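You operate a simulated robot arm through the tools that you are given. There is no shell and no other tool.

You run a simulated two-armed robot. Do the job below in one go: nothing can be reset, and whatever is moved stays where it is left.

## Task
Put the connector that the cream card names in the green box and close it up.
Fine: fit the lid, then turn both catches over it.
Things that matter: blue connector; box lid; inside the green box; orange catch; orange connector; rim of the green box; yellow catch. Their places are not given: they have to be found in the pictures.

The check looks at the end state, three seconds after you hand in, the way a careful person would. Anything else that was tipped, shoved, dropped, spilled or broken makes it a failure. Lids that push on must go on centred and level and be pressed home; caps that screw on are set level and turned clockwise until they are tight.

## Robot
Two 6-joint arms with fingered hands on one trunk that stands fixed in place. Base frame: the origin is at the foot of the trunk, x ahead of it, y to its left, z up; the work surface is at about z = 85. Units: cm, rad, N and s.
The left shoulder is at [5, 17, 108.3], the right one opposite. With the tool pointing down near the work surface each hand reaches from about 50 to 78 cm from the base axis, measured 20 degrees to its own side. Payload 3.5 kg a hand.
Tool frame (each hand has its own): the origin (TCP) lies between the finger pads and is the grasp point; the fingertips stand 2.6 cm ahead of it; z points along the fingers, y is the line along which they close. The gripper opens to 13.2 cm; its body begins 7.3 cm behind the TCP. The gripper is a hand of 3 fingers: y runs from the thumb to the fingers, the wrist lies at [0, 0, -23.4] in the tool frame, and closing takes about 1.5 s.
Orientation is told as [roll, pitch, yaw] about the base's x, y, z axes, in that order, counted from this pose: with the fingers straight down and closing along the base's y, the tool's x points along the base's -x, its y along +y and its z along -z.

## Interface
- The arms move only by the tool jog_arm. It takes "left_commands", "right_commands" or both (then of equal length, played together; a hand with none holds still); each is a list of rows, each a list of 3 entries, a list of its own where there are three numbers: the shift along the tool's x, y, z in cm, then the turn, a rotation vector about the tool's x, y, z in rad, then the opening, from 0 (shut) to 1 (fully open). In form: [[[dx, dy, dz], [ax, ay, az], claw], ...]. A call has 1 to 20 rows; each row shifts and turns the commanded pose from where the row before left it, along the tool's axes as they then stand. Rows are played at 5 a second. More than 5 cm and 0.15 rad between two rows, or a gripper value outside its range, and nothing of the call is played. Where a pose cannot be reached the arm comes as near as it can. A force on the tool above 40 N (or 10 N above the force at the start of the call, whichever is more), or a blocked arm, ends the call early, and 0.2 s more pass. The fingers move at their own pace (about 10.8 cm/s each) and stop on an object; they squeeze with about 29 N. The grip force told is the motor's: it shows also when the fingers shut on nothing. Time passes only in rows, and 0.2 s behind the last, so rows that do not move let the fingers close. It gives the time, the measured TCP pose, the force on the tool (base axes), the opening and the grip force at its end, in the units of the frame above (readings bear some noise), with the torque about the TCP (base axes, N m) and any sound that the robot's microphone picked up.
- Cameras (640 x 400 px; columns grow to the right, rows downward): "scene" is now at [3.77, 1.89, 167.5]; the picture's right is [0.22, -0.98, 0.00], its down [-0.70, -0.16, -0.69] and it looks along [0.68, 0.15, -0.72] (base axes); focal length 335 px, centre (320, 200). "left" rides on the left gripper at [-6.2, 0.3, -9.2] in its tool frame; the picture's right is [-0.05, -1.00, 0.00], its down [0.83, -0.04, -0.55] and it looks along [0.55, -0.03, 0.83] (tool axes); focal length 230 px, centre (320, 200). "right" rides on the right gripper at [6.2, 0.3, -9.2] in its tool frame; the picture's right is [-0.05, 1.00, 0.00], its down [-0.83, -0.04, -0.56] and it looks along [-0.55, -0.03, 0.83] (tool axes); focal length 230 px, centre (320, 200).
- grab_frame(camera): a new picture of that camera. The clock stands still meanwhile.
- move_column(by): slides the trunk up (or, below 0, down) by that many cm; the arms and the scene camera ride with it, the base frame stays. It gives what a move gives, with no picture.
- set_grasp(shape, hand): the hand has 3 fingers and takes this shape, open, in about a second: jaw (thumb against the fingers, like two jaws); tri (thumb and two fingers); tip (a fingertip pinch); poke (one finger out to press); point (the index stretched); flat (the hand flat); cup (the hand cupped); fist (a fist). The gripper value then closes the fingers along that shape, each until it touches; the sizes above hold for jaw. It gives what a move gives, with no picture.
- aim_head(pan, tilt): turns the head with the scene camera to pan (to the left, within 1.501 rad either way) and tilt (down, from -0.506 to 1.204), counted from straight ahead of the robot. It gives what a move gives.
- locate(camera, pixels): for up to 12 pixels [column, row] of the newest picture of that camera ("zoom" is the newest enlarged one), the place [x, y, z] in the base frame of the surface seen there, good to about 0.3 cm. The clock stands still meanwhile.
- enlarge(camera, box): a new picture of the part [left, top, right, bottom] of that camera's present view, enlarged. The clock stands still meanwhile.
- hand_in(): hands the job in; it is judged then, once.

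Leave the grippers open and the arms clear of the work at the hand-in unless told otherwise.

The tools are called after "Call:" as a command line: name --argument value ..., lists and objects as JSON in quotes. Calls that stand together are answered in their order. jog_arm: Moves the arms, as the interface text tells. Its arguments: {"type":"object","properties":{"left_commands":{"type":"array"},"right_commands":{"type":"array"}},"required":[]} The other tools are called the same way: move_column (by) moves the trunk up or down; set_grasp (shape, hand) gives the hand a shape; aim_head (pan, tilt) turns the head that bears the scene camera; grab_frame (camera) takes a picture; locate (camera, pixels) gives the place of the surface under pixels of a picture; enlarge (camera, box) takes an enlarged picture of a part of a camera's view; hand_in () hands the job in.

At the start:

```text
t: 0.0
left_eef_pos: [51.85, 45.45, 117.79]
left_tcp_rot: [0.0, 0.0, 0.0]
left_force: [0.5, 0.0, -0.1]
left_torque: [0.0, -0.01, -0.01]
left_finger_gap: 13.18
left_grasp_force: 0.0
left_shape: jaw
right_eef_pos: [64.68, -4.84, 127.0]
right_tcp_rot: [0.001, -0.008, 0.0]
right_force: [0.6, -0.2, 0.6]
right_torque: [0.02, 0.01, -0.02]
right_finger_gap: 13.21
right_grasp_force: 0.0
right_shape: jaw
trunk travel left (down, up): [-69.8, 1.2]
head pan, tilt (commanded): [0.222, 0.803]
```

scene: 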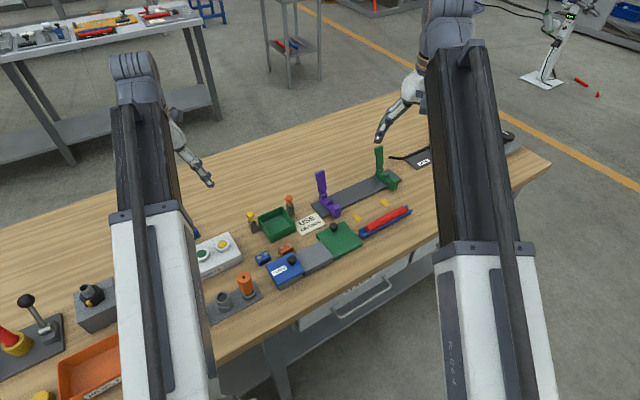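
right: 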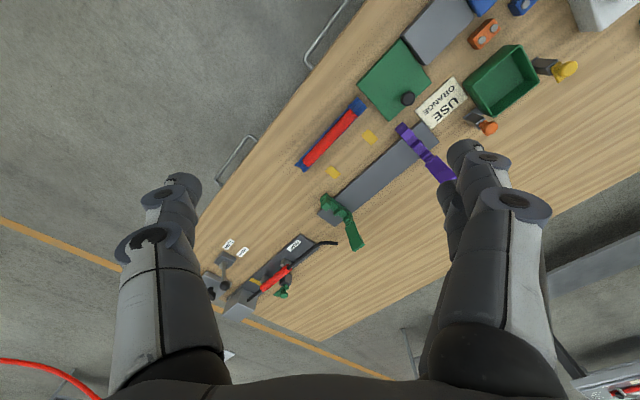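
left: 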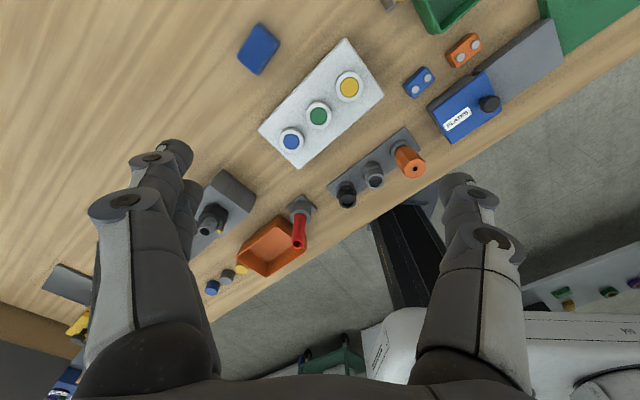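

The card near (310,223) seems to read "USE ORANGE". The green box is at about (276,224), with catches at both ends, and the green lid is at about (340,238). I'll enlarge that area to see details.

Call:
enlarge --camera "scene" --box '[230, 180, 370, 290]'

Call:
enlarge --camera "right" --box '[340, 0, 600, 160]'

```text
3.64 times, centred on (300, 235) of scene
```

zoom: 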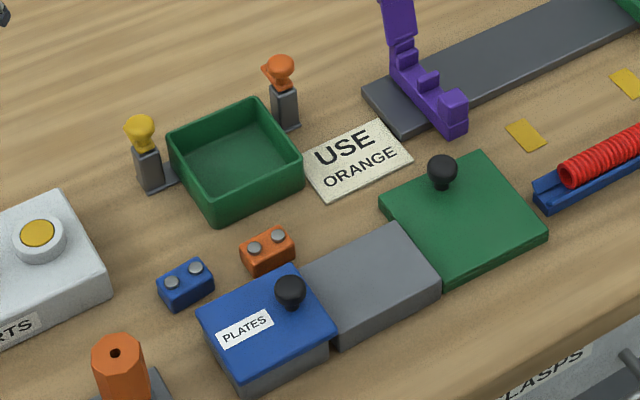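

```text
2.46 times, centred on (470, 80) of right
```

zoom: 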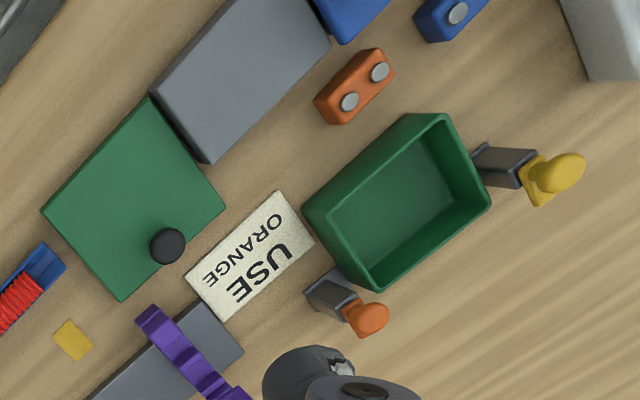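

The card reads "USE ORANGE", so the orange connector goes in the box. The lid is the green plate with an off-centre black knob. I'll zoom in more closely on the box and both catches.

Call:
enlarge --camera "scene" --box '[240, 185, 320, 235]'

```text
8.00 times, centred on (280, 210) of scene
```

zoom: 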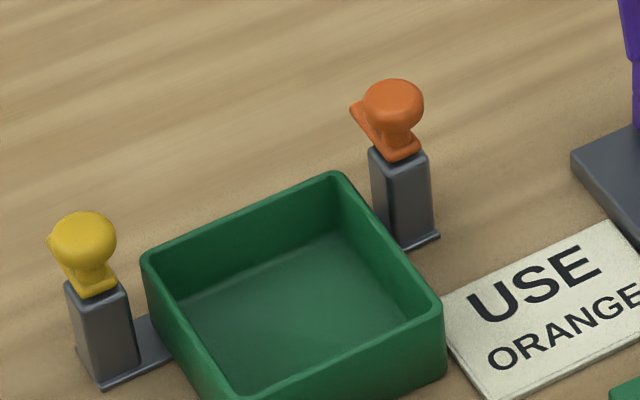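

Each catch is a grey post with a flat tongue and a knob on top, and both tongues are turned away from the box. I'll locate the rim corners, posts and tongues in this zoom.

Call:
locate --camera "zoom" --pixels '[[148, 256], [335, 176], [437, 312], [300, 320], [85, 235], [100, 285], [105, 350], [392, 100], [400, 150], [405, 200], [357, 110], [52, 242]]'

Call:
enlarge --camera "scene" --box '[240, 205, 400, 305]'

```text
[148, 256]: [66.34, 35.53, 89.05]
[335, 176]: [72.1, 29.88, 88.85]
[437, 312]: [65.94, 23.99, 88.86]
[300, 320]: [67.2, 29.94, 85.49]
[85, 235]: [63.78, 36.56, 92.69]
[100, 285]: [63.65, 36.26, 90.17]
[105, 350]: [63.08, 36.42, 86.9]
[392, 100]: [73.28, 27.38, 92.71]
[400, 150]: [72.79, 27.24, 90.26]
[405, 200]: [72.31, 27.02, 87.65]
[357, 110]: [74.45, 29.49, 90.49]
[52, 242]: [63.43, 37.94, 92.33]
```

```text
4.00 times, centred on (320, 255) of scene
```

zoom: 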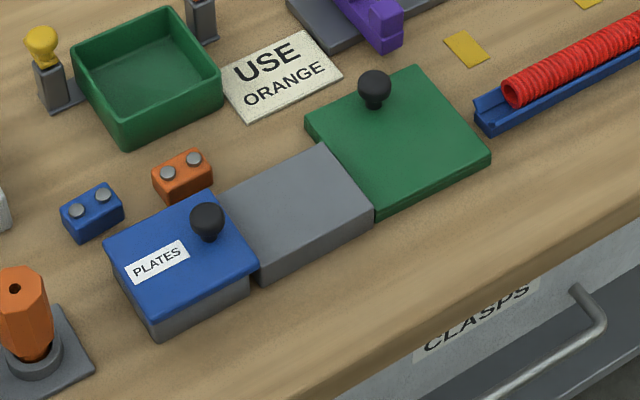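

Next I'll locate the lid corners and knob, the orange connector, the near rim corner of the box and nearby items in this zoom.

Call:
locate --camera "zoom" --pixels '[[308, 120], [414, 68], [487, 155], [374, 208], [374, 80], [375, 105], [182, 168], [155, 178], [210, 158], [182, 195], [126, 140], [400, 140]]'

Call:
enlarge --camera "scene" --box '[240, 225, 320, 275]'

```text
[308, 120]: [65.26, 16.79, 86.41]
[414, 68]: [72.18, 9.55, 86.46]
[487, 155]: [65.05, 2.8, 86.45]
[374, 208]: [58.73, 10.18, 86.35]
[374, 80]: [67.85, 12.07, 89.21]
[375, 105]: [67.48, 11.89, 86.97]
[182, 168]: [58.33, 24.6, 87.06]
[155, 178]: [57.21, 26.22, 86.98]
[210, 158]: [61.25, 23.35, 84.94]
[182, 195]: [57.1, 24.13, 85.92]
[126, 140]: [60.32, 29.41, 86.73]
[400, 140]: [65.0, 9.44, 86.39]
```

```text
8.00 times, centred on (280, 250) of scene
```

zoom: 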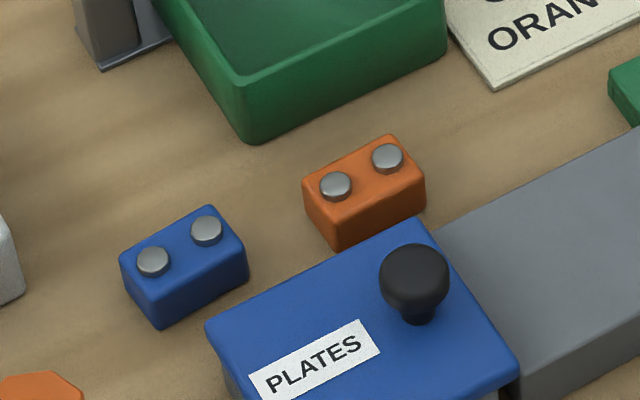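

The current zoom shows the orange connector clearly. I'll locate its top corners and studs, plus the near box corner and the blue lid edges to check clearance.

Call:
locate --camera "zoom" --pixels '[[308, 185], [388, 140], [420, 178], [337, 216], [336, 183], [388, 155], [342, 240], [245, 82], [440, 20], [418, 222], [210, 325], [350, 120]]'

Call:
grab_frame --camera "left"

```text
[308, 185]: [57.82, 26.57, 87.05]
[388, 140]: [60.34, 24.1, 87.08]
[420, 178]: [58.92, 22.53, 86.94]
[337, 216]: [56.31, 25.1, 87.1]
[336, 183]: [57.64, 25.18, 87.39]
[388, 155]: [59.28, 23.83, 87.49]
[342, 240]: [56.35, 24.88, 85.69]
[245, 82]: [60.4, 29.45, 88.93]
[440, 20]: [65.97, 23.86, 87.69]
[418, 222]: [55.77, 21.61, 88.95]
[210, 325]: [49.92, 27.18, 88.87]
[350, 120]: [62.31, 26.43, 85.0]
```

```text
taken
```

left: 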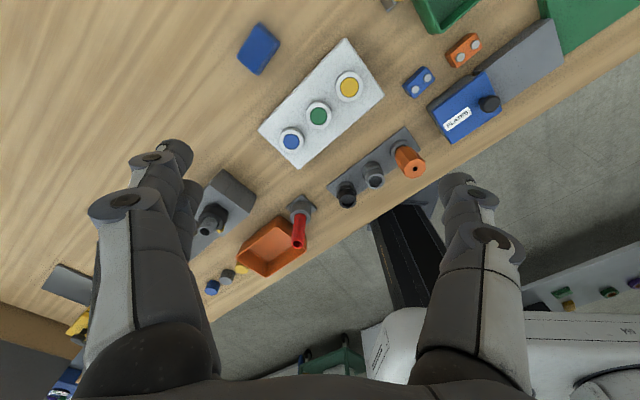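

The connector's centre is about (58.35, 24.6), its top is at z≈87.05, and its long axis runs at -45°. I'll zoom tighter on the box rim and the lid to measure their edges more exactly.

Call:
enlarge --camera "scene" --box '[244, 202, 308, 242]'

```text
10.00 times, centred on (276, 222) of scene
```

zoom: 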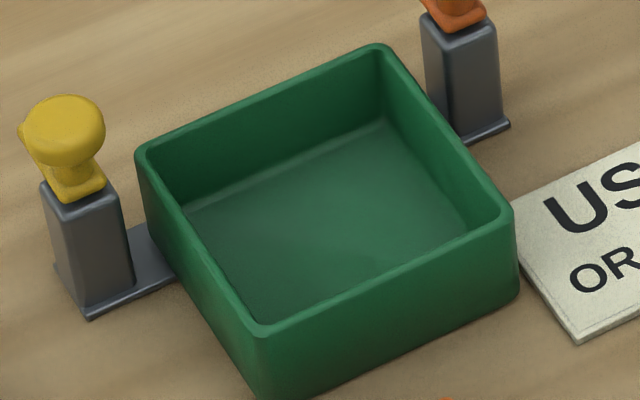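

I'll sample points on the middle of each rim edge and on the posts to fit the box pose.

Call:
locate --camera "zoom" --pixels '[[200, 127], [320, 74], [418, 98], [474, 168], [450, 243], [330, 297], [172, 205], [222, 278], [148, 156], [376, 52], [504, 214], [262, 328]]'

Call:
locate --camera "zoom" --pixels '[[48, 186], [76, 208], [116, 192], [84, 312], [128, 290], [424, 18], [450, 38], [492, 24], [466, 138], [504, 122], [160, 270], [20, 130]]'

```text
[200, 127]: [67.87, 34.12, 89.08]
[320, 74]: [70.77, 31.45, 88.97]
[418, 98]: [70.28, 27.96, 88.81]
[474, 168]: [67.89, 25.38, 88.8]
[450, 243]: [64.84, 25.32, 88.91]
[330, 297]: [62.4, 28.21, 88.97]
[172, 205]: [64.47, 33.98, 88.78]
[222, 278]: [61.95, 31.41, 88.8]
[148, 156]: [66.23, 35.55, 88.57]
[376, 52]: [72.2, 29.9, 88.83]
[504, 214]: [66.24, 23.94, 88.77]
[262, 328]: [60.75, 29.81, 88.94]
```

```text
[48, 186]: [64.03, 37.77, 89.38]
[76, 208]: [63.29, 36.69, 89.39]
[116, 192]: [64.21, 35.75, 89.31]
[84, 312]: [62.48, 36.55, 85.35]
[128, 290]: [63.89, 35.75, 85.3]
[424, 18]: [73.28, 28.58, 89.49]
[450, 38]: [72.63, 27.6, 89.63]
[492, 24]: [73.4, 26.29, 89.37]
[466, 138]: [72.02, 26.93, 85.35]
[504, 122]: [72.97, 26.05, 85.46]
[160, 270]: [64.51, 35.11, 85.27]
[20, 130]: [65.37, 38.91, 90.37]
```

Fitted results:
- **Box:** centre about (66.36, 29.8), turned 45°, rim at z≈88.9, outside about 8.7 × 8.8 cm.
- **Lid:** centre about (65.3, 9.85), about 9.6 × 9.85 cm. Its knob is offset 3 cm toward the far-left edge.
- **Catch posts:** near (64.1, 36.7) and (73.4, 27.4).

Now I'll move the left hand over to above the connector and take the right arm out of the way to the right.

Call:
jog_arm --left_commands '[[[-0.8, -2.6, 1.4], [0, 0, 0], 1], [[-0.8, -2.6, 1.4], [0, 0, 0], 1], [[-0.8, -2.6, 1.4], [0, 0, 0], 1], [[-0.8, -2.6, 1.4], [0, 0, 0], 1], [[-0.8, -2.6, 1.4], [0, 0, 0], 1], [[-0.8, -2.6, 1.4], [0, 0, 0], 1], [[-0.8, -2.6, 1.4], [0, 0, 0], 1], [[-0.9, -2.65, 1.4], [0, 0, 0], 1], [[0, 0, 0], [0, 0, 0.131], 1], [[0, 0, 0], [0, 0, 0.131], 1], [[0, 0, 0], [0, 0, 0.131], 1], [[0, 0, 0], [0, 0, 0.131], 1], [[0, 0, 0], [0, 0, 0.131], 1], [[0, 0, 0], [0, 0, 0.131], 1]]' --right_commands '[[[0.6, -3.2, 0], [0, 0, 0], 1], [[0.6, -3.2, 0], [0, 0, 0], 1], [[0.6, -3.2, 0], [0, 0, 0], 1], [[0.6, -3.2, 0], [0, 0, 0], 1], [[0.6, -3.2, 0], [0, 0, 0], 1], [[0.6, -3.2, 0], [0, 0, 0], 1], [[0.6, -3.2, 0], [0, 0, 0], 1], [[0.6, -3.2, 0], [0, 0, 0], 1], [[0, 0, 0], [0, 0, 0], 1], [[0, 0, 0], [0, 0, 0], 1], [[0, 0, 0], [0, 0, 0], 1], [[0, 0, 0], [0, 0, 0], 1], [[0, 0, 0], [0, 0, 0], 1], [[0, 0, 0], [0, 0, 0], 1]]'

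```text
t: 3.0
left_eef_pos: [58.43, 24.56, 106.63]
left_tcp_rot: [0.0, 0.001, -0.788]
left_force: [0.7, -0.8, 1.0]
left_torque: [-0.01, 0.01, 0.02]
left_finger_gap: 13.19
left_grasp_force: 0.0
left_shape: jaw
right_eef_pos: [60.42, -30.46, 125.7]
right_tcp_rot: [0.0, -0.016, -0.001]
right_force: [0.2, 0.6, -0.1]
right_torque: [0.04, 0.01, 0.01]
right_finger_gap: 13.19
right_grasp_force: 0.0
right_shape: jaw
right hand out of reach, approached as far as the arm can: row 2, 4, 5
trunk travel left (down, up): [-69.8, 1.2]
head pan, tilt (commanded): [0.222, 0.803]
```

The left hand is above the connector at (58.43, 24.56, 106.6), yaw -45°. I'll look through both cameras to see the fingers and the workspace.

Call:
grab_frame --camera "left"

Call:
grab_frame --camera "scene"

```text
taken
```

left: 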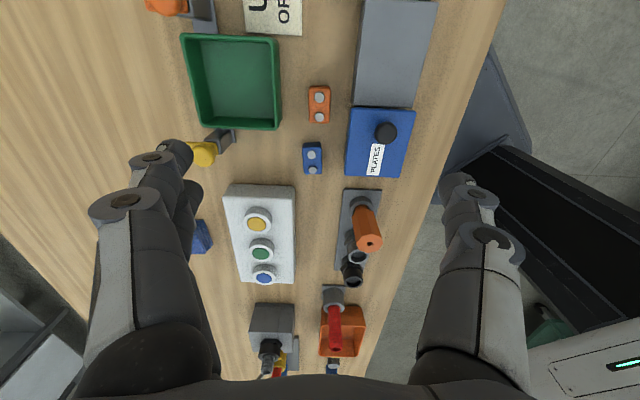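

```text
taken
```

scene: 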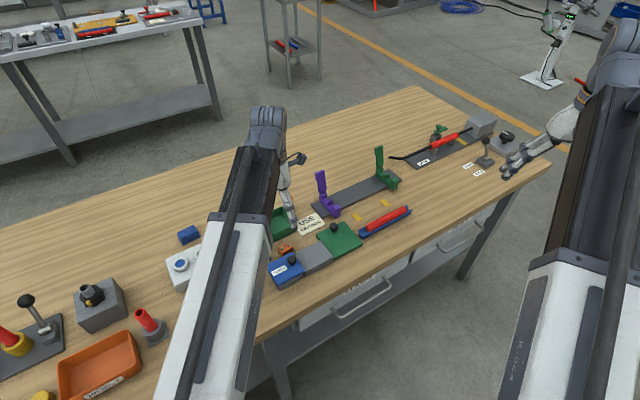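

The left camera sees the orange connector at (319,104). I'll partly close the left hand to about 0.38 to see the finger width and alignment.

Call:
jog_arm --left_commands '[[[0, 0, 0], [0, 0, 0], 0.38], [[0, 0, 0], [0, 0, 0], 0.38], [[0, 0, 0], [0, 0, 0], 0.38], [[0, 0, 0], [0, 0, 0], 0.38]]'

Call:
grab_frame --camera "left"

Call:
enlarge --camera "scene" --box '[220, 140, 348, 220]'

```text
t: 4.0
left_eef_pos: [58.38, 24.62, 106.57]
left_tcp_rot: [0.001, 0.001, -0.788]
left_force: [0.3, 0.3, 0.7]
left_torque: [0.02, -0.01, -0.01]
left_finger_gap: 5.06
left_grasp_force: 0.2
left_shape: jaw
right_eef_pos: [60.41, -30.51, 125.66]
right_tcp_rot: [-0.001, -0.013, -0.001]
right_force: [0.4, 0.4, -1.0]
right_torque: [0.0, 0.01, -0.01]
right_finger_gap: 13.16
right_grasp_force: 0.1
right_shape: jaw
trunk travel left (down, up): [-69.8, 1.2]
head pan, tilt (commanded): [0.222, 0.803]
```

```text
taken
```

left: 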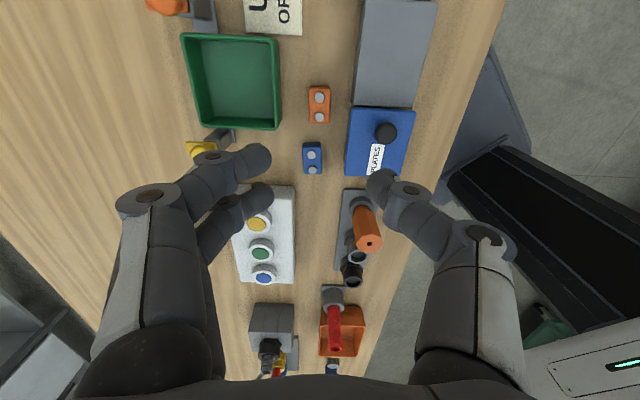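

```text
5.00 times, centred on (284, 180) of scene
```

zoom: 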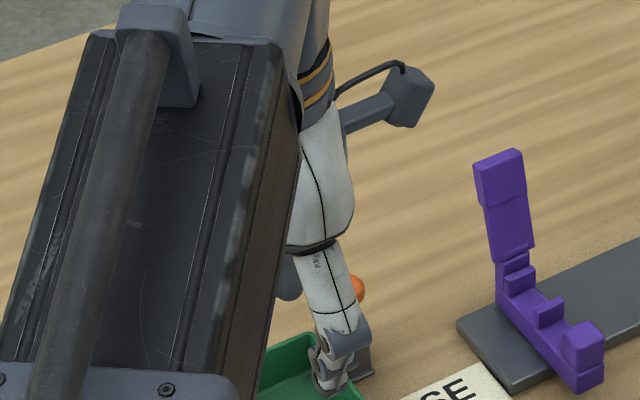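

The fingers curl with the tips vertical and the knuckles spread outward. That makes clearance to the blue "PLATES" lid tight on the near-right side of the connector. I'll locate the surrounding surfaces in this left-camera picture: grey block, blue lid, its knob, blue connector and orange connector.

Call:
locate --camera "left" --pixels '[[395, 50], [362, 95], [353, 112], [409, 112], [386, 132], [319, 97], [319, 116], [311, 153], [311, 170], [305, 148], [308, 90], [330, 120]]'

Call:
enlarge --camera "left" --box '[260, 60, 420, 160]'

```text
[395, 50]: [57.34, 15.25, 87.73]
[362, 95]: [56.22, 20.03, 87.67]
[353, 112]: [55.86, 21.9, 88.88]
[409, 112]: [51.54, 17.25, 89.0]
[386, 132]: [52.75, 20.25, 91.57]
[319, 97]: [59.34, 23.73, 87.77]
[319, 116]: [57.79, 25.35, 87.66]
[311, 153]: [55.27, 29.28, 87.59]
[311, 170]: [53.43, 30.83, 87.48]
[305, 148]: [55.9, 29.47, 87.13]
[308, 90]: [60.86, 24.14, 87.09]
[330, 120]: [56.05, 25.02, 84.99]
```

```text
4.00 times, centred on (340, 110) of left
```

zoom: 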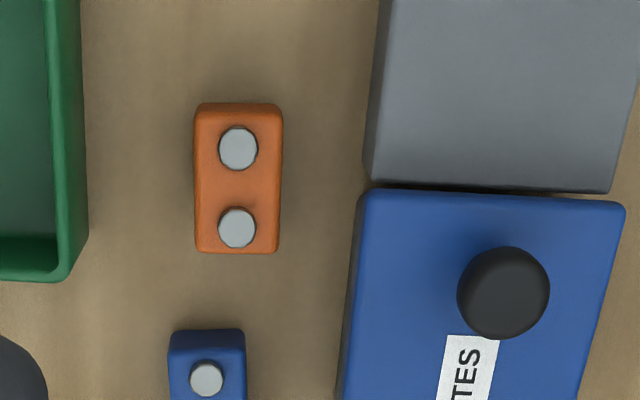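

The grey block's top is at 87.7 and the blue lid ends at about v=24 (around (55.9, 21.9)). Half of the connector therefore faces the lower grey block. Before choosing, I'll try the "tip" pinch shape in free air, partly closed, and look at it.

Call:
set_grasp --shape "tip" --hand "left"

Call:
grab_frame --camera "left"

Call:
jog_arm --left_commands '[[[0, 0, 0], [0, 0, 0], 0.3], [[0, 0, 0], [0, 0, 0], 0.3], [[0, 0, 0], [0, 0, 0], 0.3], [[0, 0, 0], [0, 0, 0], 0.3], [[0, 0, 0], [0, 0, 0], 0.3]]'

Call:
grab_frame --camera "left"

```text
t: 4.9
left_eef_pos: [58.35, 24.67, 106.63]
left_tcp_rot: [0.002, 0.002, -0.786]
left_force: [0.2, 0.2, -0.5]
left_torque: [-0.01, 0.0, 0.03]
left_finger_gap: 13.19
left_grasp_force: 0.1
left_shape: tip
right_eef_pos: [60.35, -30.47, 125.52]
right_tcp_rot: [0.0, -0.014, 0.0]
right_force: [0.3, -0.6, 0.0]
right_torque: [0.01, -0.03, -0.03]
right_finger_gap: 13.22
right_grasp_force: 0.0
right_shape: jaw
trunk travel left (down, up): [-69.8, 1.2]
head pan, tilt (commanded): [0.222, 0.803]
```

```text
taken
```

left: 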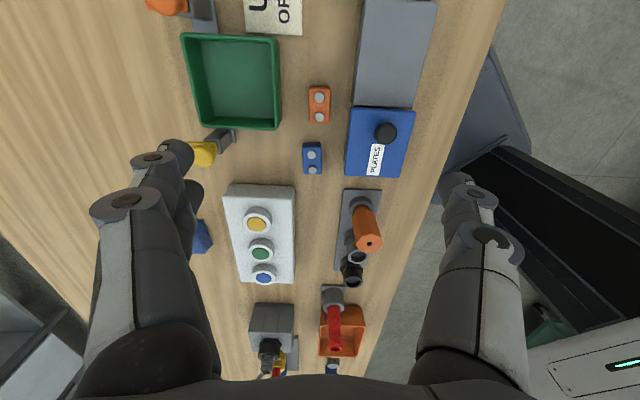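

```text
t: 6.1
left_eef_pos: [58.3, 24.58, 106.61]
left_tcp_rot: [0.001, 0.002, -0.787]
left_force: [0.3, 0.4, 0.2]
left_torque: [0.02, -0.04, 0.03]
left_finger_gap: 4.01
left_grasp_force: 0.1
left_shape: tip
right_eef_pos: [60.46, -30.39, 125.57]
right_tcp_rot: [-0.002, -0.013, 0.0]
right_force: [-0.3, -0.7, -0.2]
right_torque: [-0.02, -0.02, 0.0]
right_finger_gap: 13.2
right_grasp_force: 0.0
right_shape: jaw
trunk travel left (down, up): [-69.8, 1.2]
head pan, tilt (commanded): [0.222, 0.803]
```

```text
taken
```

left: 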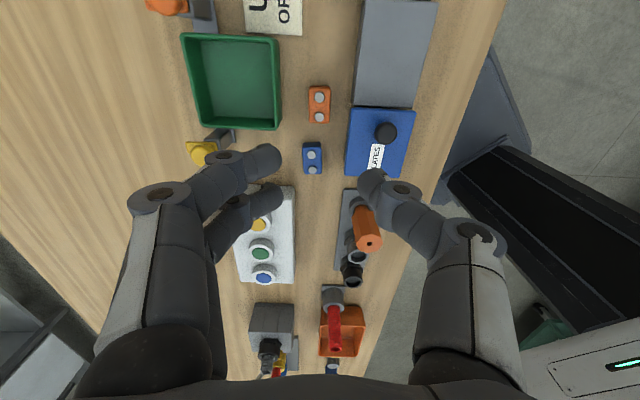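

The "tip" shape looks almost the same as "jaw". I'll measure the edges of the grey block, blue lid and connector precisely in an enlarged left view.

Call:
enlarge --camera "left" --box '[260, 60, 420, 160]'

Call:
locate --camera "zoom" --pixels '[[384, 60], [382, 150], [374, 196], [358, 205], [356, 290], [275, 118], [275, 238], [200, 118], [200, 238], [280, 180], [75, 150], [75, 250]]'

```text
4.00 times, centred on (340, 110) of left
```

zoom: 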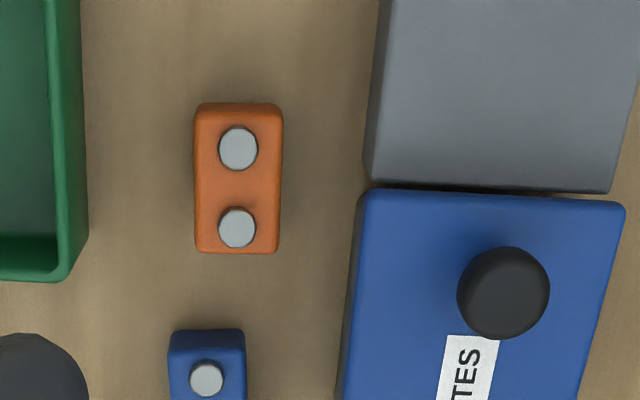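

```text
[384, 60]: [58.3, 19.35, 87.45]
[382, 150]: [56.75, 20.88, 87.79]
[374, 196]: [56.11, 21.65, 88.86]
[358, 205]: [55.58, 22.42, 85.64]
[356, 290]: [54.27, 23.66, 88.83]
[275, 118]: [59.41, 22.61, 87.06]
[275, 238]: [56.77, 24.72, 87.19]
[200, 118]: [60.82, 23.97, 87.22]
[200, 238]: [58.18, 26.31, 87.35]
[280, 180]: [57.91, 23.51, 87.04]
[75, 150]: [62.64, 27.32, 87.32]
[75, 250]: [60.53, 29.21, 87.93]
```

Measured in the box's own 45° axes, where "u" runs far-left and "v" runs far-right:
- The gap between the connector and the blue lid or grey block is only about 2.6 cm, which is too tight for the thumb.
- Along v, the only neighbour is the low blue connector, about 3 cm away, and the +v side is free.

So I'll grip across the long axis instead. I'll set jaw and turn the hand to yaw +45°.

Call:
set_grasp --shape "jaw" --hand "left"

Call:
jog_arm --left_commands '[[[0, 0, 0], [0, 0, -0.131], 0.5], [[0, 0, 0], [0, 0, -0.131], 0.5], [[0, 0, 0], [0, 0, -0.131], 0.5], [[0, 0, 0], [0, 0, -0.131], 0.5], [[0, 0, 0], [0, 0, -0.131], 0.5], [[0, 0, 0], [0, 0, -0.131], 0.5], [[0, 0, 0], [0, 0, -0.131], 0.5], [[0, 0, 0], [0, 0, -0.131], 0.5], [[0, 0, 0], [0, 0, -0.131], 0.5], [[0, 0, 0], [0, 0, -0.131], 0.5], [[0, 0, 0], [0, 0, -0.131], 0.5], [[0, 0, 0], [0, 0, -0.131], 0.5]]'

Call:
grab_frame --camera "left"

```text
t: 7.0
left_eef_pos: [58.25, 24.66, 106.65]
left_tcp_rot: [0.002, 0.003, -0.786]
left_force: [0.6, 0.4, 0.4]
left_torque: [0.0, 0.02, 0.01]
left_finger_gap: 13.17
left_grasp_force: 0.1
left_shape: jaw
right_eef_pos: [60.46, -30.53, 125.68]
right_tcp_rot: [0.001, -0.012, 0.001]
right_force: [-0.4, -0.1, 0.6]
right_torque: [0.0, 0.02, 0.01]
right_finger_gap: 13.21
right_grasp_force: 0.0
right_shape: jaw
trunk travel left (down, up): [-69.8, 1.2]
head pan, tilt (commanded): [0.222, 0.803]
```

```text
t: 9.6
left_eef_pos: [58.56, 24.66, 106.57]
left_tcp_rot: [0.003, 0.0, 0.787]
left_force: [0.1, 1.1, 0.0]
left_torque: [-0.03, 0.0, 0.01]
left_finger_gap: 6.68
left_grasp_force: 0.0
left_shape: jaw
right_eef_pos: [60.31, -30.37, 125.54]
right_tcp_rot: [0.0, -0.013, -0.001]
right_force: [-0.5, -0.1, 0.3]
right_torque: [-0.01, -0.04, -0.01]
right_finger_gap: 13.18
right_grasp_force: 0.0
right_shape: jaw
trunk travel left (down, up): [-69.8, 1.2]
head pan, tilt (commanded): [0.222, 0.803]
```

```text
taken
```

left: 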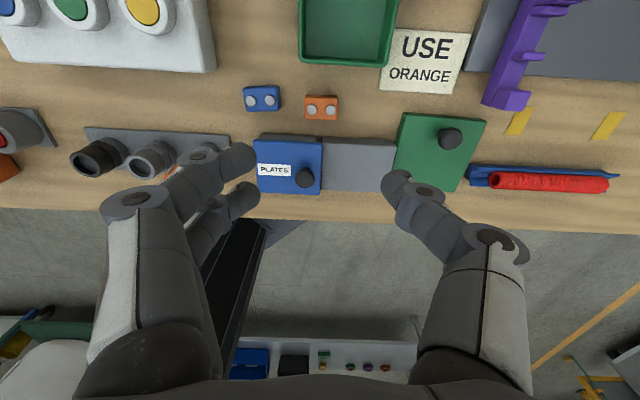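

Yaw +45° works. I'll enlarge this view to re-measure the connector and its neighbours.

Call:
enlarge --camera "left" --box '[230, 50, 390, 150]'

```text
4.00 times, centred on (310, 100) of left
```

zoom: 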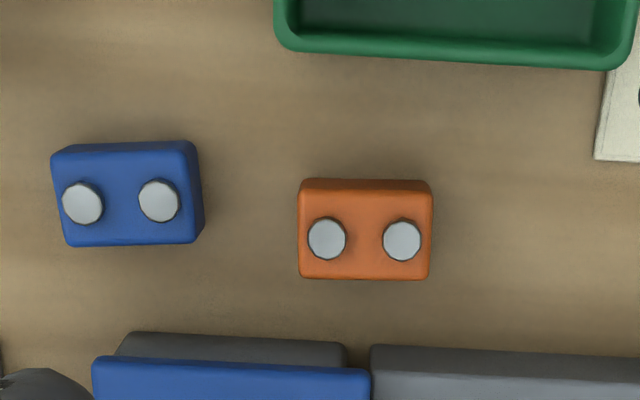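

Call:
locate --camera "zoom" --pixels '[[303, 197], [427, 197], [426, 272], [303, 270], [327, 238], [402, 240], [190, 155], [192, 235], [303, 235], [428, 235], [365, 200], [365, 274]]'

```text
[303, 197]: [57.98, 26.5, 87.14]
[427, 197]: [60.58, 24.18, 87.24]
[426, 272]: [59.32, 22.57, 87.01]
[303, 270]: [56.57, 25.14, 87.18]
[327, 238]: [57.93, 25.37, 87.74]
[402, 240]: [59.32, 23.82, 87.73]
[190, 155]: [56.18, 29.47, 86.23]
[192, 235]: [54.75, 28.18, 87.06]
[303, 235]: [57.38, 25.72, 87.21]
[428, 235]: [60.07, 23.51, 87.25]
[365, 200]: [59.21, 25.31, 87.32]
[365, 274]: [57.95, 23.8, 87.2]
```

The connector's centre is now about (58.6, 24.56). The hand is almost exactly over it, and the +y fingers are on the blue connector's side. I'll narrow to about 4.8 cm, shift 0.15 cm away from the blue connector, and descend to z≈92.

Call:
jog_arm --left_commands '[[[0, -0.15, 0], [0, 0, 0], 0.36], [[0, 0, 2.4], [0, 0, 0], 0.36], [[0, 0, 2.4], [0, 0, 0], 0.36], [[0, 0, 2.4], [0, 0, 0], 0.36], [[0, 0, 2.4], [0, 0, 0], 0.36], [[0, 0, 2.4], [0, 0, 0], 0.36], [[0, 0, 2.4], [0, 0, 0], 0.36], [[0, 0, 0], [0, 0, 0], 0.36]]'

Call:
grab_frame --camera "left"

```text
t: 11.4
left_eef_pos: [58.51, 24.6, 92.27]
left_tcp_rot: [0.001, -0.002, 0.785]
left_force: [0.1, 0.6, -0.6]
left_torque: [-0.02, 0.01, 0.01]
left_finger_gap: 4.79
left_grasp_force: 0.1
left_shape: jaw
right_eef_pos: [60.43, -30.37, 125.51]
right_tcp_rot: [0.0, -0.013, 0.0]
right_force: [0.1, 0.8, 0.6]
right_torque: [-0.01, -0.01, -0.01]
right_finger_gap: 13.22
right_grasp_force: 0.2
right_shape: jaw
trunk travel left (down, up): [-69.8, 1.2]
head pan, tilt (commanded): [0.222, 0.803]
```

```text
taken
```

left: 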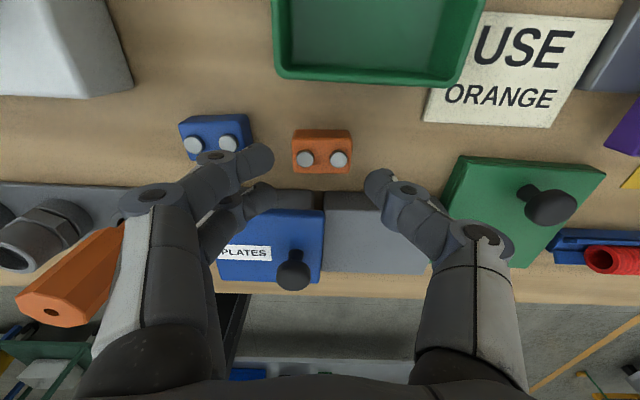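

I'll check that the tall orange cap at the left of the picture, around (70,270), stays clear of the fingers on the way down.

Call:
locate --camera "left" --pixels '[[50, 310], [75, 270], [115, 240], [40, 250], [70, 215], [322, 137], [322, 170], [295, 150], [349, 150], [247, 130], [150, 200], [260, 160]]'

```text
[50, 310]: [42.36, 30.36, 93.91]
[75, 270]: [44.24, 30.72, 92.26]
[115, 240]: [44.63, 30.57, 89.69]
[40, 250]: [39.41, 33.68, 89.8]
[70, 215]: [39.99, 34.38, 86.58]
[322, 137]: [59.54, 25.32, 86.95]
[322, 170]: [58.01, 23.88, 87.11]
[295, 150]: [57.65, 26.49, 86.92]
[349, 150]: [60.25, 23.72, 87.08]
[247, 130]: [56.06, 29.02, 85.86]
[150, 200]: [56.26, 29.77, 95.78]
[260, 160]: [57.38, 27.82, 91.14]
```

The cap is about 10 cm away, so it's clear, and the connector is centred between the fingers. I'll descend 4.1 cm to z≈88.2.

Call:
jog_arm --left_commands '[[[0, 0, 1.4], [0, 0, 0], 0.36], [[0, 0, 1.4], [0, 0, 0], 0.36], [[0, 0, 0.7], [0, 0, 0], 0.36], [[0, 0, 0.6], [0, 0, 0], 0.36], [[0, 0, 0], [0, 0, 0], 0.36]]'

Call:
grab_frame --camera "left"

```text
t: 12.6
left_eef_pos: [58.38, 24.68, 88.06]
left_tcp_rot: [0.001, -0.002, 0.784]
left_force: [0.5, 0.1, 1.3]
left_torque: [0.08, 0.04, 0.0]
left_finger_gap: 4.79
left_grasp_force: 0.1
left_shape: jaw
right_eef_pos: [60.47, -30.4, 125.49]
right_tcp_rot: [0.0, -0.014, 0.001]
right_force: [-0.5, -0.8, -0.1]
right_torque: [-0.02, -0.02, -0.02]
right_finger_gap: 13.18
right_grasp_force: 0.2
right_shape: jaw
trunk travel left (down, up): [-69.8, 1.2]
head pan, tilt (commanded): [0.222, 0.803]
```

```text
taken
```

left: 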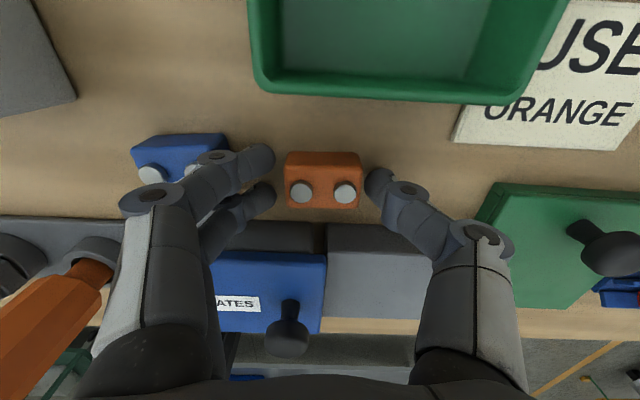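

The connector sits between the two fingers (left) and the thumb (right). I'll close the hand on it.

Call:
jog_arm --left_commands '[[[0, 0, 0], [0, 0, 0], 0.2], [[0, 0, 0], [0, 0, 0], 0.2], [[0, 0, 0], [0, 0, 0], 0.1], [[0, 0, 0], [0, 0, 0], 0.1], [[0, 0, 0], [0, 0, 0], 0], [[0, 0, 0], [0, 0, 0], 0], [[0, 0, 0], [0, 0, 0], 0]]'

Call:
grab_frame --camera "left"

```text
t: 14.2
left_eef_pos: [58.41, 24.7, 87.98]
left_tcp_rot: [0.001, -0.002, 0.786]
left_force: [0.3, -0.3, -0.3]
left_torque: [0.0, 0.05, 0.02]
left_finger_gap: 3.41
left_grasp_force: 29.1
left_shape: jaw
right_eef_pos: [60.44, -30.29, 125.48]
right_tcp_rot: [0.0, -0.014, 0.0]
right_force: [0.5, 0.1, -0.8]
right_torque: [-0.01, 0.02, 0.01]
right_finger_gap: 13.23
right_grasp_force: 0.1
right_shape: jaw
trunk travel left (down, up): [-69.8, 1.2]
head pan, tilt (commanded): [0.222, 0.803]
```

```text
taken
```

left: 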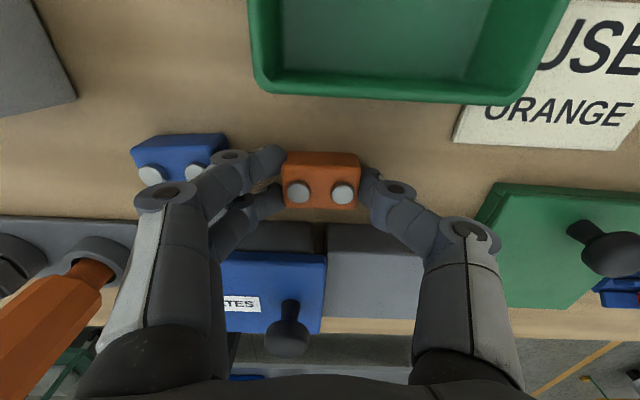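

It's gripped: gap 3.41 cm, 29 N. I'll lift straight up 10 cm.

Call:
jog_arm --left_commands '[[[0, 0, -1], [0, 0, 0], 0], [[0, 0, -1.5], [0, 0, 0], 0], [[0, 0, -2], [0, 0, 0], 0], [[0, 0, -2], [0, 0, 0], 0], [[0, 0, -2], [0, 0, 0], 0], [[0, 0, -1.5], [0, 0, 0], 0], [[0, 0, 0], [0, 0, 0], 0]]'

Call:
grab_frame --camera "left"

```text
t: 15.8
left_eef_pos: [58.44, 24.38, 98.24]
left_tcp_rot: [0.002, -0.003, 0.786]
left_force: [0.9, -0.3, -0.6]
left_torque: [-0.05, -0.01, -0.02]
left_finger_gap: 3.4
left_grasp_force: 29.2
left_shape: jaw
right_eef_pos: [60.43, -30.33, 125.54]
right_tcp_rot: [0.0, -0.015, 0.0]
right_force: [0.0, 0.6, 0.8]
right_torque: [0.02, 0.0, 0.0]
right_finger_gap: 13.18
right_grasp_force: 0.1
right_shape: jaw
trunk travel left (down, up): [-69.8, 1.2]
head pan, tilt (commanded): [0.222, 0.803]
```

```text
taken
```

left: 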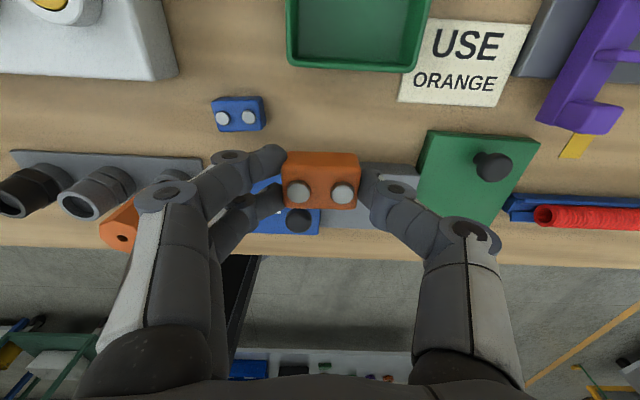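

It's held firmly, and the blue connector and the others are undisturbed. I'll move over the box, slightly to the near side to stay clear of the catches.

Call:
jog_arm --left_commands '[[[-2.1, -0.44, 0], [0, 0, 0], 0], [[-2.1, -0.44, 0], [0, 0, 0], 0], [[-2.1, -0.44, 0], [0, 0, 0], 0], [[-2.1, -0.44, 0], [0, 0, 0], 0], [[0, 0, 0], [0, 0, 0], 0]]'

Call:
grab_frame --camera "left"

```text
t: 17.0
left_eef_pos: [65.88, 29.25, 97.98]
left_tcp_rot: [0.002, -0.002, 0.787]
left_force: [-0.4, 0.8, 0.3]
left_torque: [0.03, -0.01, -0.01]
left_finger_gap: 3.39
left_grasp_force: 28.7
left_shape: jaw
right_eef_pos: [60.52, -30.58, 125.46]
right_tcp_rot: [0.001, -0.014, -0.001]
right_force: [-1.2, -0.2, 0.4]
right_torque: [-0.01, 0.0, -0.01]
right_finger_gap: 13.18
right_grasp_force: 0.0
right_shape: jaw
trunk travel left (down, up): [-69.8, 1.2]
head pan, tilt (commanded): [0.222, 0.803]
```

```text
taken
```

left: 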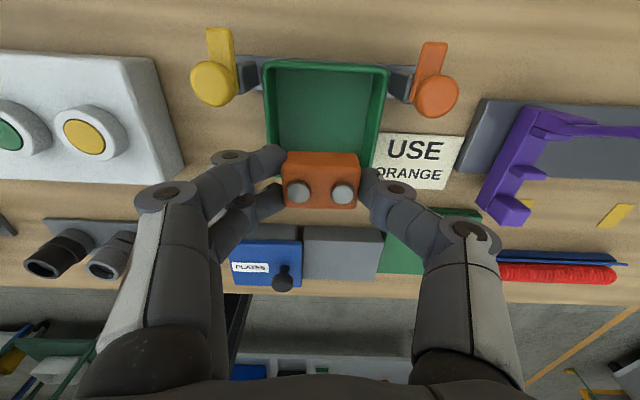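

The hand is over the box. I'll check rim alignment by locating rim points in this view.

Call:
locate --camera "left" --pixels '[[270, 67], [384, 70], [269, 110], [383, 110], [320, 66], [325, 110], [215, 80], [437, 95], [220, 40], [434, 52], [272, 150], [374, 150]]'

```text
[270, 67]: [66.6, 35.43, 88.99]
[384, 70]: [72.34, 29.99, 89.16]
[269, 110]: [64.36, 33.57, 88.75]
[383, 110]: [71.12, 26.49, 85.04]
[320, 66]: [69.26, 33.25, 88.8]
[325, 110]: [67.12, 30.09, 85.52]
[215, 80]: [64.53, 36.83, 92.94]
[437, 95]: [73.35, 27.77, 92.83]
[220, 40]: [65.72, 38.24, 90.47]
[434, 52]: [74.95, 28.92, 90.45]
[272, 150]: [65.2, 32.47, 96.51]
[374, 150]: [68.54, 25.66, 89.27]
```

The box centre along v is about 25.9, which matches the hand. I'll lower to z≈90.2, with the fingertips inside the rim.

Call:
jog_arm --left_commands '[[[0, 0, 2], [0, 0, 0], 0], [[0, 0, 2], [0, 0, 0], 0], [[0, 0, 1.5], [0, 0, 0], 0], [[0, 0, 1.2], [0, 0, 0], 0], [[0, 0, 0.9], [0, 0, 0], 0], [[0, 0, 0], [0, 0, 0], 0]]'

Call:
grab_frame --camera "left"

```text
t: 18.4
left_eef_pos: [65.9, 29.15, 90.53]
left_tcp_rot: [0.001, -0.001, 0.785]
left_force: [0.7, -0.2, 0.8]
left_torque: [0.0, -0.02, 0.01]
left_finger_gap: 3.39
left_grasp_force: 29.3
left_shape: jaw
right_eef_pos: [60.42, -30.44, 125.47]
right_tcp_rot: [-0.001, -0.014, 0.001]
right_force: [0.1, -0.7, -0.8]
right_torque: [-0.04, 0.03, 0.01]
right_finger_gap: 13.21
right_grasp_force: 0.0
right_shape: jaw
trunk travel left (down, up): [-69.8, 1.2]
head pan, tilt (commanded): [0.222, 0.803]
```

```text
taken
```

left: 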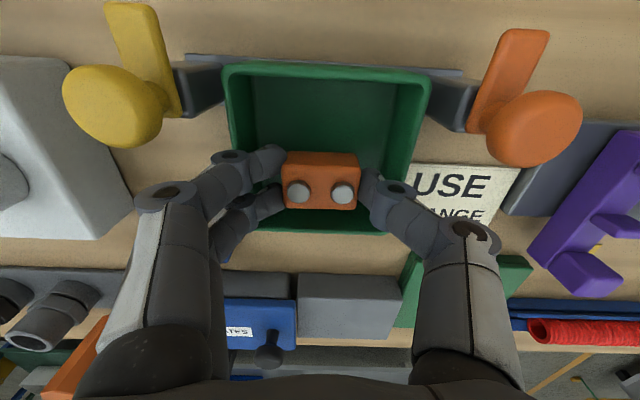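

The connector hangs inside the box, with the rim clear of the fingers. I'll lower another 0.35 cm and open just slightly, to about 3.8 cm, so it drops onto the box floor without the fingers pushing the walls.

Call:
jog_arm --left_commands '[[[0, 0, 0.35], [0, 0, 0], 0], [[0, 0, 0], [0, 0, 0], 0], [[0, 0, 0], [0, 0, 0], 0.265], [[0, 0, 0], [0, 0, 0], 0.285], [[0, 0, 0], [0, 0, 0], 0.285], [[0, 0, 0], [0, 0, 0], 0.285]]'

Call:
grab_frame --camera "left"

```text
t: 19.8
left_eef_pos: [65.72, 29.11, 90.18]
left_tcp_rot: [0.001, -0.003, 0.786]
left_force: [5.0, -3.3, 5.6]
left_torque: [0.15, 0.08, -0.04]
left_finger_gap: 3.74
left_grasp_force: 0.0
left_shape: jaw
right_eef_pos: [60.45, -30.52, 125.6]
right_tcp_rot: [0.002, -0.013, 0.0]
right_force: [-0.7, 0.8, -0.9]
right_torque: [0.01, 0.03, -0.02]
right_finger_gap: 13.21
right_grasp_force: 0.1
right_shape: jaw
trunk travel left (down, up): [-69.8, 1.2]
head pan, tilt (commanded): [0.222, 0.803]
```

```text
taken
```

left: 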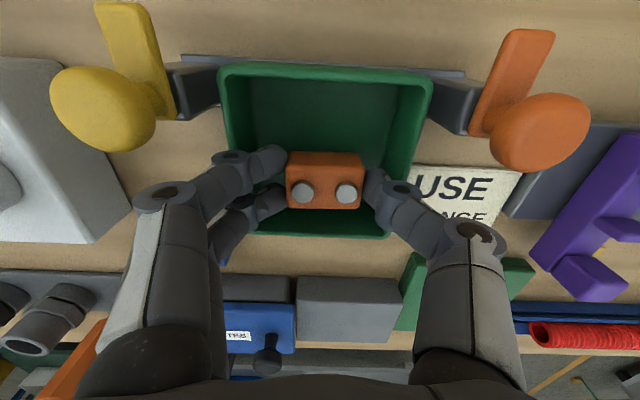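

The force on the tool is about (5, -3.3, 5.6) N, so the left fingers are touching the rim. The connector also still appears to sit between the fingers. I'll rise 0.7 cm with the same opening to relieve the contact and look again.

Call:
jog_arm --left_commands '[[[0, 0, -0.4], [0, 0, 0], 0.285], [[0, 0, -0.3], [0, 0, 0], 0.285], [[0, 0, 0], [0, 0, 0], 0.285]]'

Call:
grab_frame --camera "left"

```text
t: 20.6
left_eef_pos: [65.72, 29.12, 90.92]
left_tcp_rot: [0.002, -0.003, 0.786]
left_force: [0.7, -0.3, 0.3]
left_torque: [-0.01, -0.03, 0.02]
left_finger_gap: 3.83
left_grasp_force: 0.0
left_shape: jaw
right_eef_pos: [60.44, -30.37, 125.48]
right_tcp_rot: [-0.001, -0.013, 0.0]
right_force: [0.0, -0.2, -0.6]
right_torque: [0.01, -0.01, 0.04]
right_finger_gap: 13.18
right_grasp_force: 0.0
right_shape: jaw
trunk travel left (down, up): [-69.8, 1.2]
head pan, tilt (commanded): [0.222, 0.803]
```

```text
taken
```

left: 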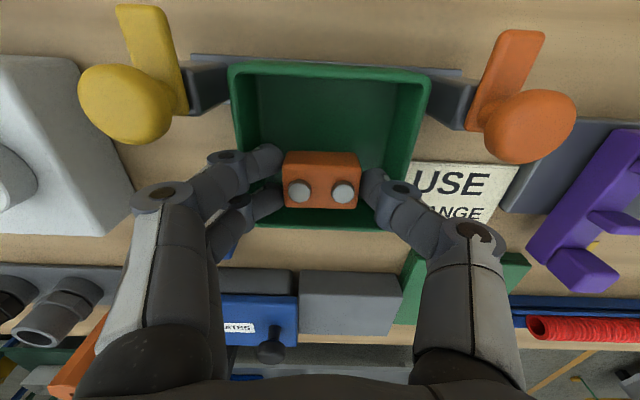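

Force is back to zero. I'll check whether the connector is on the floor by locating its top.

Call:
locate --camera "left" --pixels '[[320, 165], [298, 192], [343, 192], [290, 160], [355, 160], [320, 205], [320, 100], [320, 225]]'

Call:
enlarge --camera "left" --box '[220, 50, 420, 250]'

```text
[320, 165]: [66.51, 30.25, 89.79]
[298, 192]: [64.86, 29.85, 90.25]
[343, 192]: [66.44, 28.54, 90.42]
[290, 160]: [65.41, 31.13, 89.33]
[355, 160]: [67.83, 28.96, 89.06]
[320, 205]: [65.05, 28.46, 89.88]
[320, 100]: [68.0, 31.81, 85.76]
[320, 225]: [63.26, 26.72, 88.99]
```

```text
2.00 times, centred on (320, 150) of left
```

zoom: 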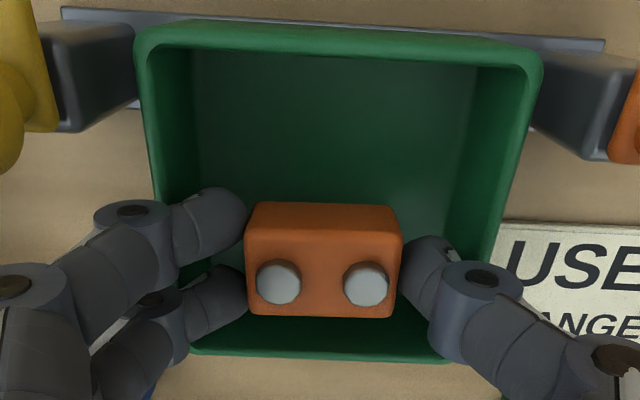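

The connector's top is still at z≈89.9, so the fingers are still carrying it at 3.83 cm. I'll shift 0.15 cm away from the left wall, lower 0.25 cm, and open a bit more in small steps.

Call:
jog_arm --left_commands '[[[0, -0.15, 0.25], [0, 0, 0], 0.285], [[0, 0, 0], [0, 0, 0], 0.3], [[0, 0, 0], [0, 0, 0], 0.3], [[0, 0, 0], [0, 0, 0], 0.3]]'

Call:
grab_frame --camera "left"

```text
t: 21.6
left_eef_pos: [65.87, 28.99, 90.6]
left_tcp_rot: [0.001, -0.002, 0.785]
left_force: [-0.2, 0.0, -0.2]
left_torque: [-0.03, -0.01, 0.02]
left_finger_gap: 3.93
left_grasp_force: 0.0
left_shape: jaw
right_eef_pos: [60.5, -30.39, 125.59]
right_tcp_rot: [-0.001, -0.015, -0.001]
right_force: [-1.1, -0.6, 0.1]
right_torque: [-0.01, -0.01, 0.0]
right_finger_gap: 13.2
right_grasp_force: 0.2
right_shape: jaw
trunk travel left (down, up): [-69.8, 1.2]
head pan, tilt (commanded): [0.222, 0.803]
```

```text
taken
```

left: 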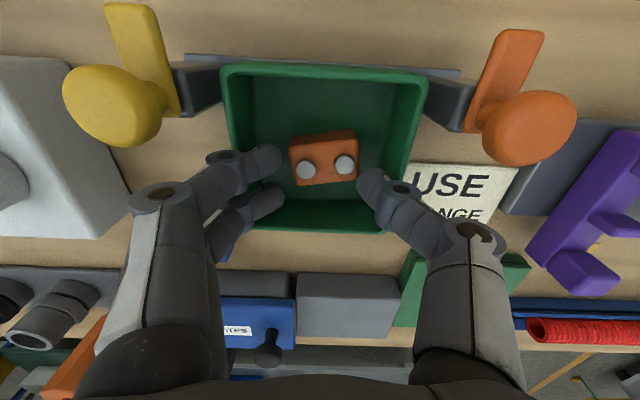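

The connector has dropped onto the floor of the box, upright at (323,158). I'll rise straight up, keeping the fingers narrow, then look at the box.

Call:
jog_arm --left_commands '[[[0, 0, -1], [0, 0, 0], 0.3], [[0, 0, -2], [0, 0, 0], 0.3], [[0, 0, -3], [0, 0, 0], 0.3], [[0, 0, -3], [0, 0, 0], 0.3], [[0, 0, -3], [0, 0, 0], 0.3], [[0, 0, -3], [0, 0, 0], 0.3], [[0, 0, 0], [0, 0, 0], 0.5]]'

Call:
grab_frame --camera "left"

```text
t: 23.2
left_eef_pos: [65.93, 29.19, 105.57]
left_tcp_rot: [0.001, -0.001, 0.787]
left_force: [-0.5, 0.8, -0.3]
left_torque: [-0.02, -0.02, -0.01]
left_finger_gap: 6.56
left_grasp_force: 0.0
left_shape: jaw
right_eef_pos: [60.48, -30.41, 125.64]
right_tcp_rot: [-0.001, -0.014, 0.001]
right_force: [0.7, 0.5, 0.6]
right_torque: [0.0, -0.03, 0.0]
right_finger_gap: 13.2
right_grasp_force: 0.1
right_shape: jaw
trunk travel left (down, up): [-69.8, 1.2]
head pan, tilt (commanded): [0.222, 0.803]
```

```text
taken
```

left: 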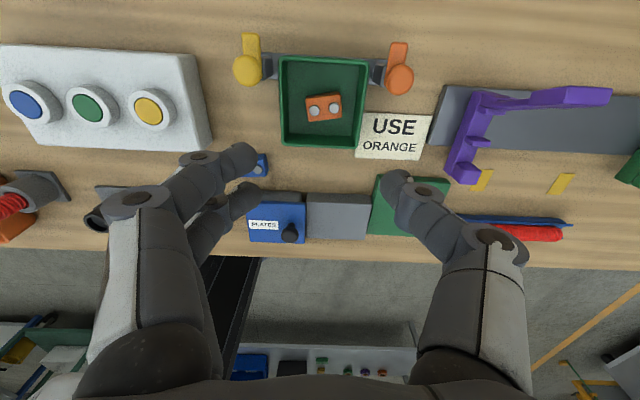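

This is a good view of the box with the orange connector inside it. I'll enlarge to re-measure the box rim and catches.

Call:
enlarge --camera "left" --box '[224, 30, 424, 155]'

```text
3.20 times, centred on (324, 92) of left
```

zoom: 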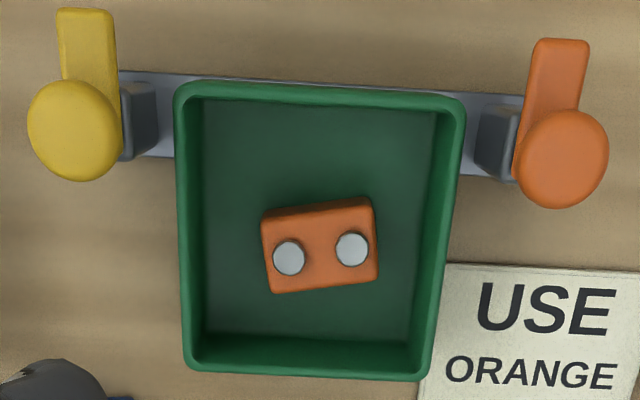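

Call:
locate --camera "zoom" --pixels '[[184, 150], [189, 300], [455, 160], [436, 310], [250, 92], [400, 101], [250, 362], [370, 369], [187, 96], [455, 106], [425, 370], [196, 362]]'

Call:
locate --camera "zoom" --pixels '[[75, 130], [88, 30], [64, 15], [110, 15], [562, 160], [560, 60], [540, 45], [588, 48], [135, 115], [497, 135], [320, 240], [300, 140]]'

```text
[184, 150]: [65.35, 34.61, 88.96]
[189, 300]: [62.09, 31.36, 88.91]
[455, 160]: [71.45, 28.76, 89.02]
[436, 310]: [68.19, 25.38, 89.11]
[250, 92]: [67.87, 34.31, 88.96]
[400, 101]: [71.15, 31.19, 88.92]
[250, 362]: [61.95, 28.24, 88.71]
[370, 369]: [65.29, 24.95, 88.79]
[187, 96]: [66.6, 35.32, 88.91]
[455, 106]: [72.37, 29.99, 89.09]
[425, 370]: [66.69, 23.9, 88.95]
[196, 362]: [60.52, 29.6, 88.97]
```

```text
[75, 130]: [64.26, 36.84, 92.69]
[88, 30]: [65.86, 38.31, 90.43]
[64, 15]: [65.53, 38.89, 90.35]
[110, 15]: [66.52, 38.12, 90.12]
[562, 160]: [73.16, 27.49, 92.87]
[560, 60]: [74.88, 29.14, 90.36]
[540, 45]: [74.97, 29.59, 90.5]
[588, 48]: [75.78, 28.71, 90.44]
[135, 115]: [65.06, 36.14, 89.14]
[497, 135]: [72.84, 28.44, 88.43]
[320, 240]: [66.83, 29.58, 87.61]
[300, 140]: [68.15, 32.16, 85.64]
```

The box is unmoved: centre about (66.49, 29.75), edges at 45°. The catch tongues point +u with tips at u≈73.9 and z≈90.4. Next I'll move the hand over the lid at the same height to measure it from above.

Call:
jog_arm --left_commands '[[[2.35, -2.2, 0], [0, 0, 0], 0.5], [[2.35, -2.2, 0], [0, 0, 0], 0.5], [[2.35, -2.2, 0], [0, 0, 0], 0.5], [[2.35, -2.2, 0], [0, 0, 0], 0.5], [[2.35, -2.2, 0], [0, 0, 0], 0.5], [[2.35, -2.2, 0], [0, 0, 0], 0.5], [[0, 0, 0], [0, 0, 0], 0.5]]'

Call:
grab_frame --camera "left"

```text
t: 24.8
left_eef_pos: [65.07, 10.03, 105.25]
left_tcp_rot: [0.003, 0.0, 0.785]
left_force: [-0.1, -0.1, -0.2]
left_torque: [-0.01, 0.02, 0.04]
left_finger_gap: 6.55
left_grasp_force: 0.0
left_shape: jaw
right_eef_pos: [60.33, -30.46, 125.71]
right_tcp_rot: [-0.001, -0.014, 0.0]
right_force: [-0.3, -0.1, -0.9]
right_torque: [-0.01, 0.01, -0.02]
right_finger_gap: 13.21
right_grasp_force: 0.0
right_shape: jaw
trunk travel left (down, up): [-69.8, 1.2]
head pan, tilt (commanded): [0.222, 0.803]
```

```text
taken
```

left: 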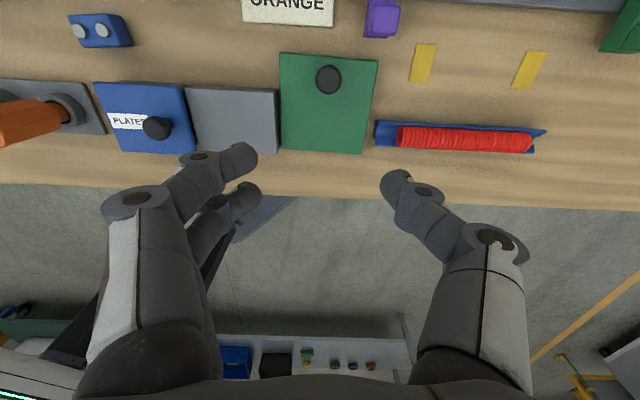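

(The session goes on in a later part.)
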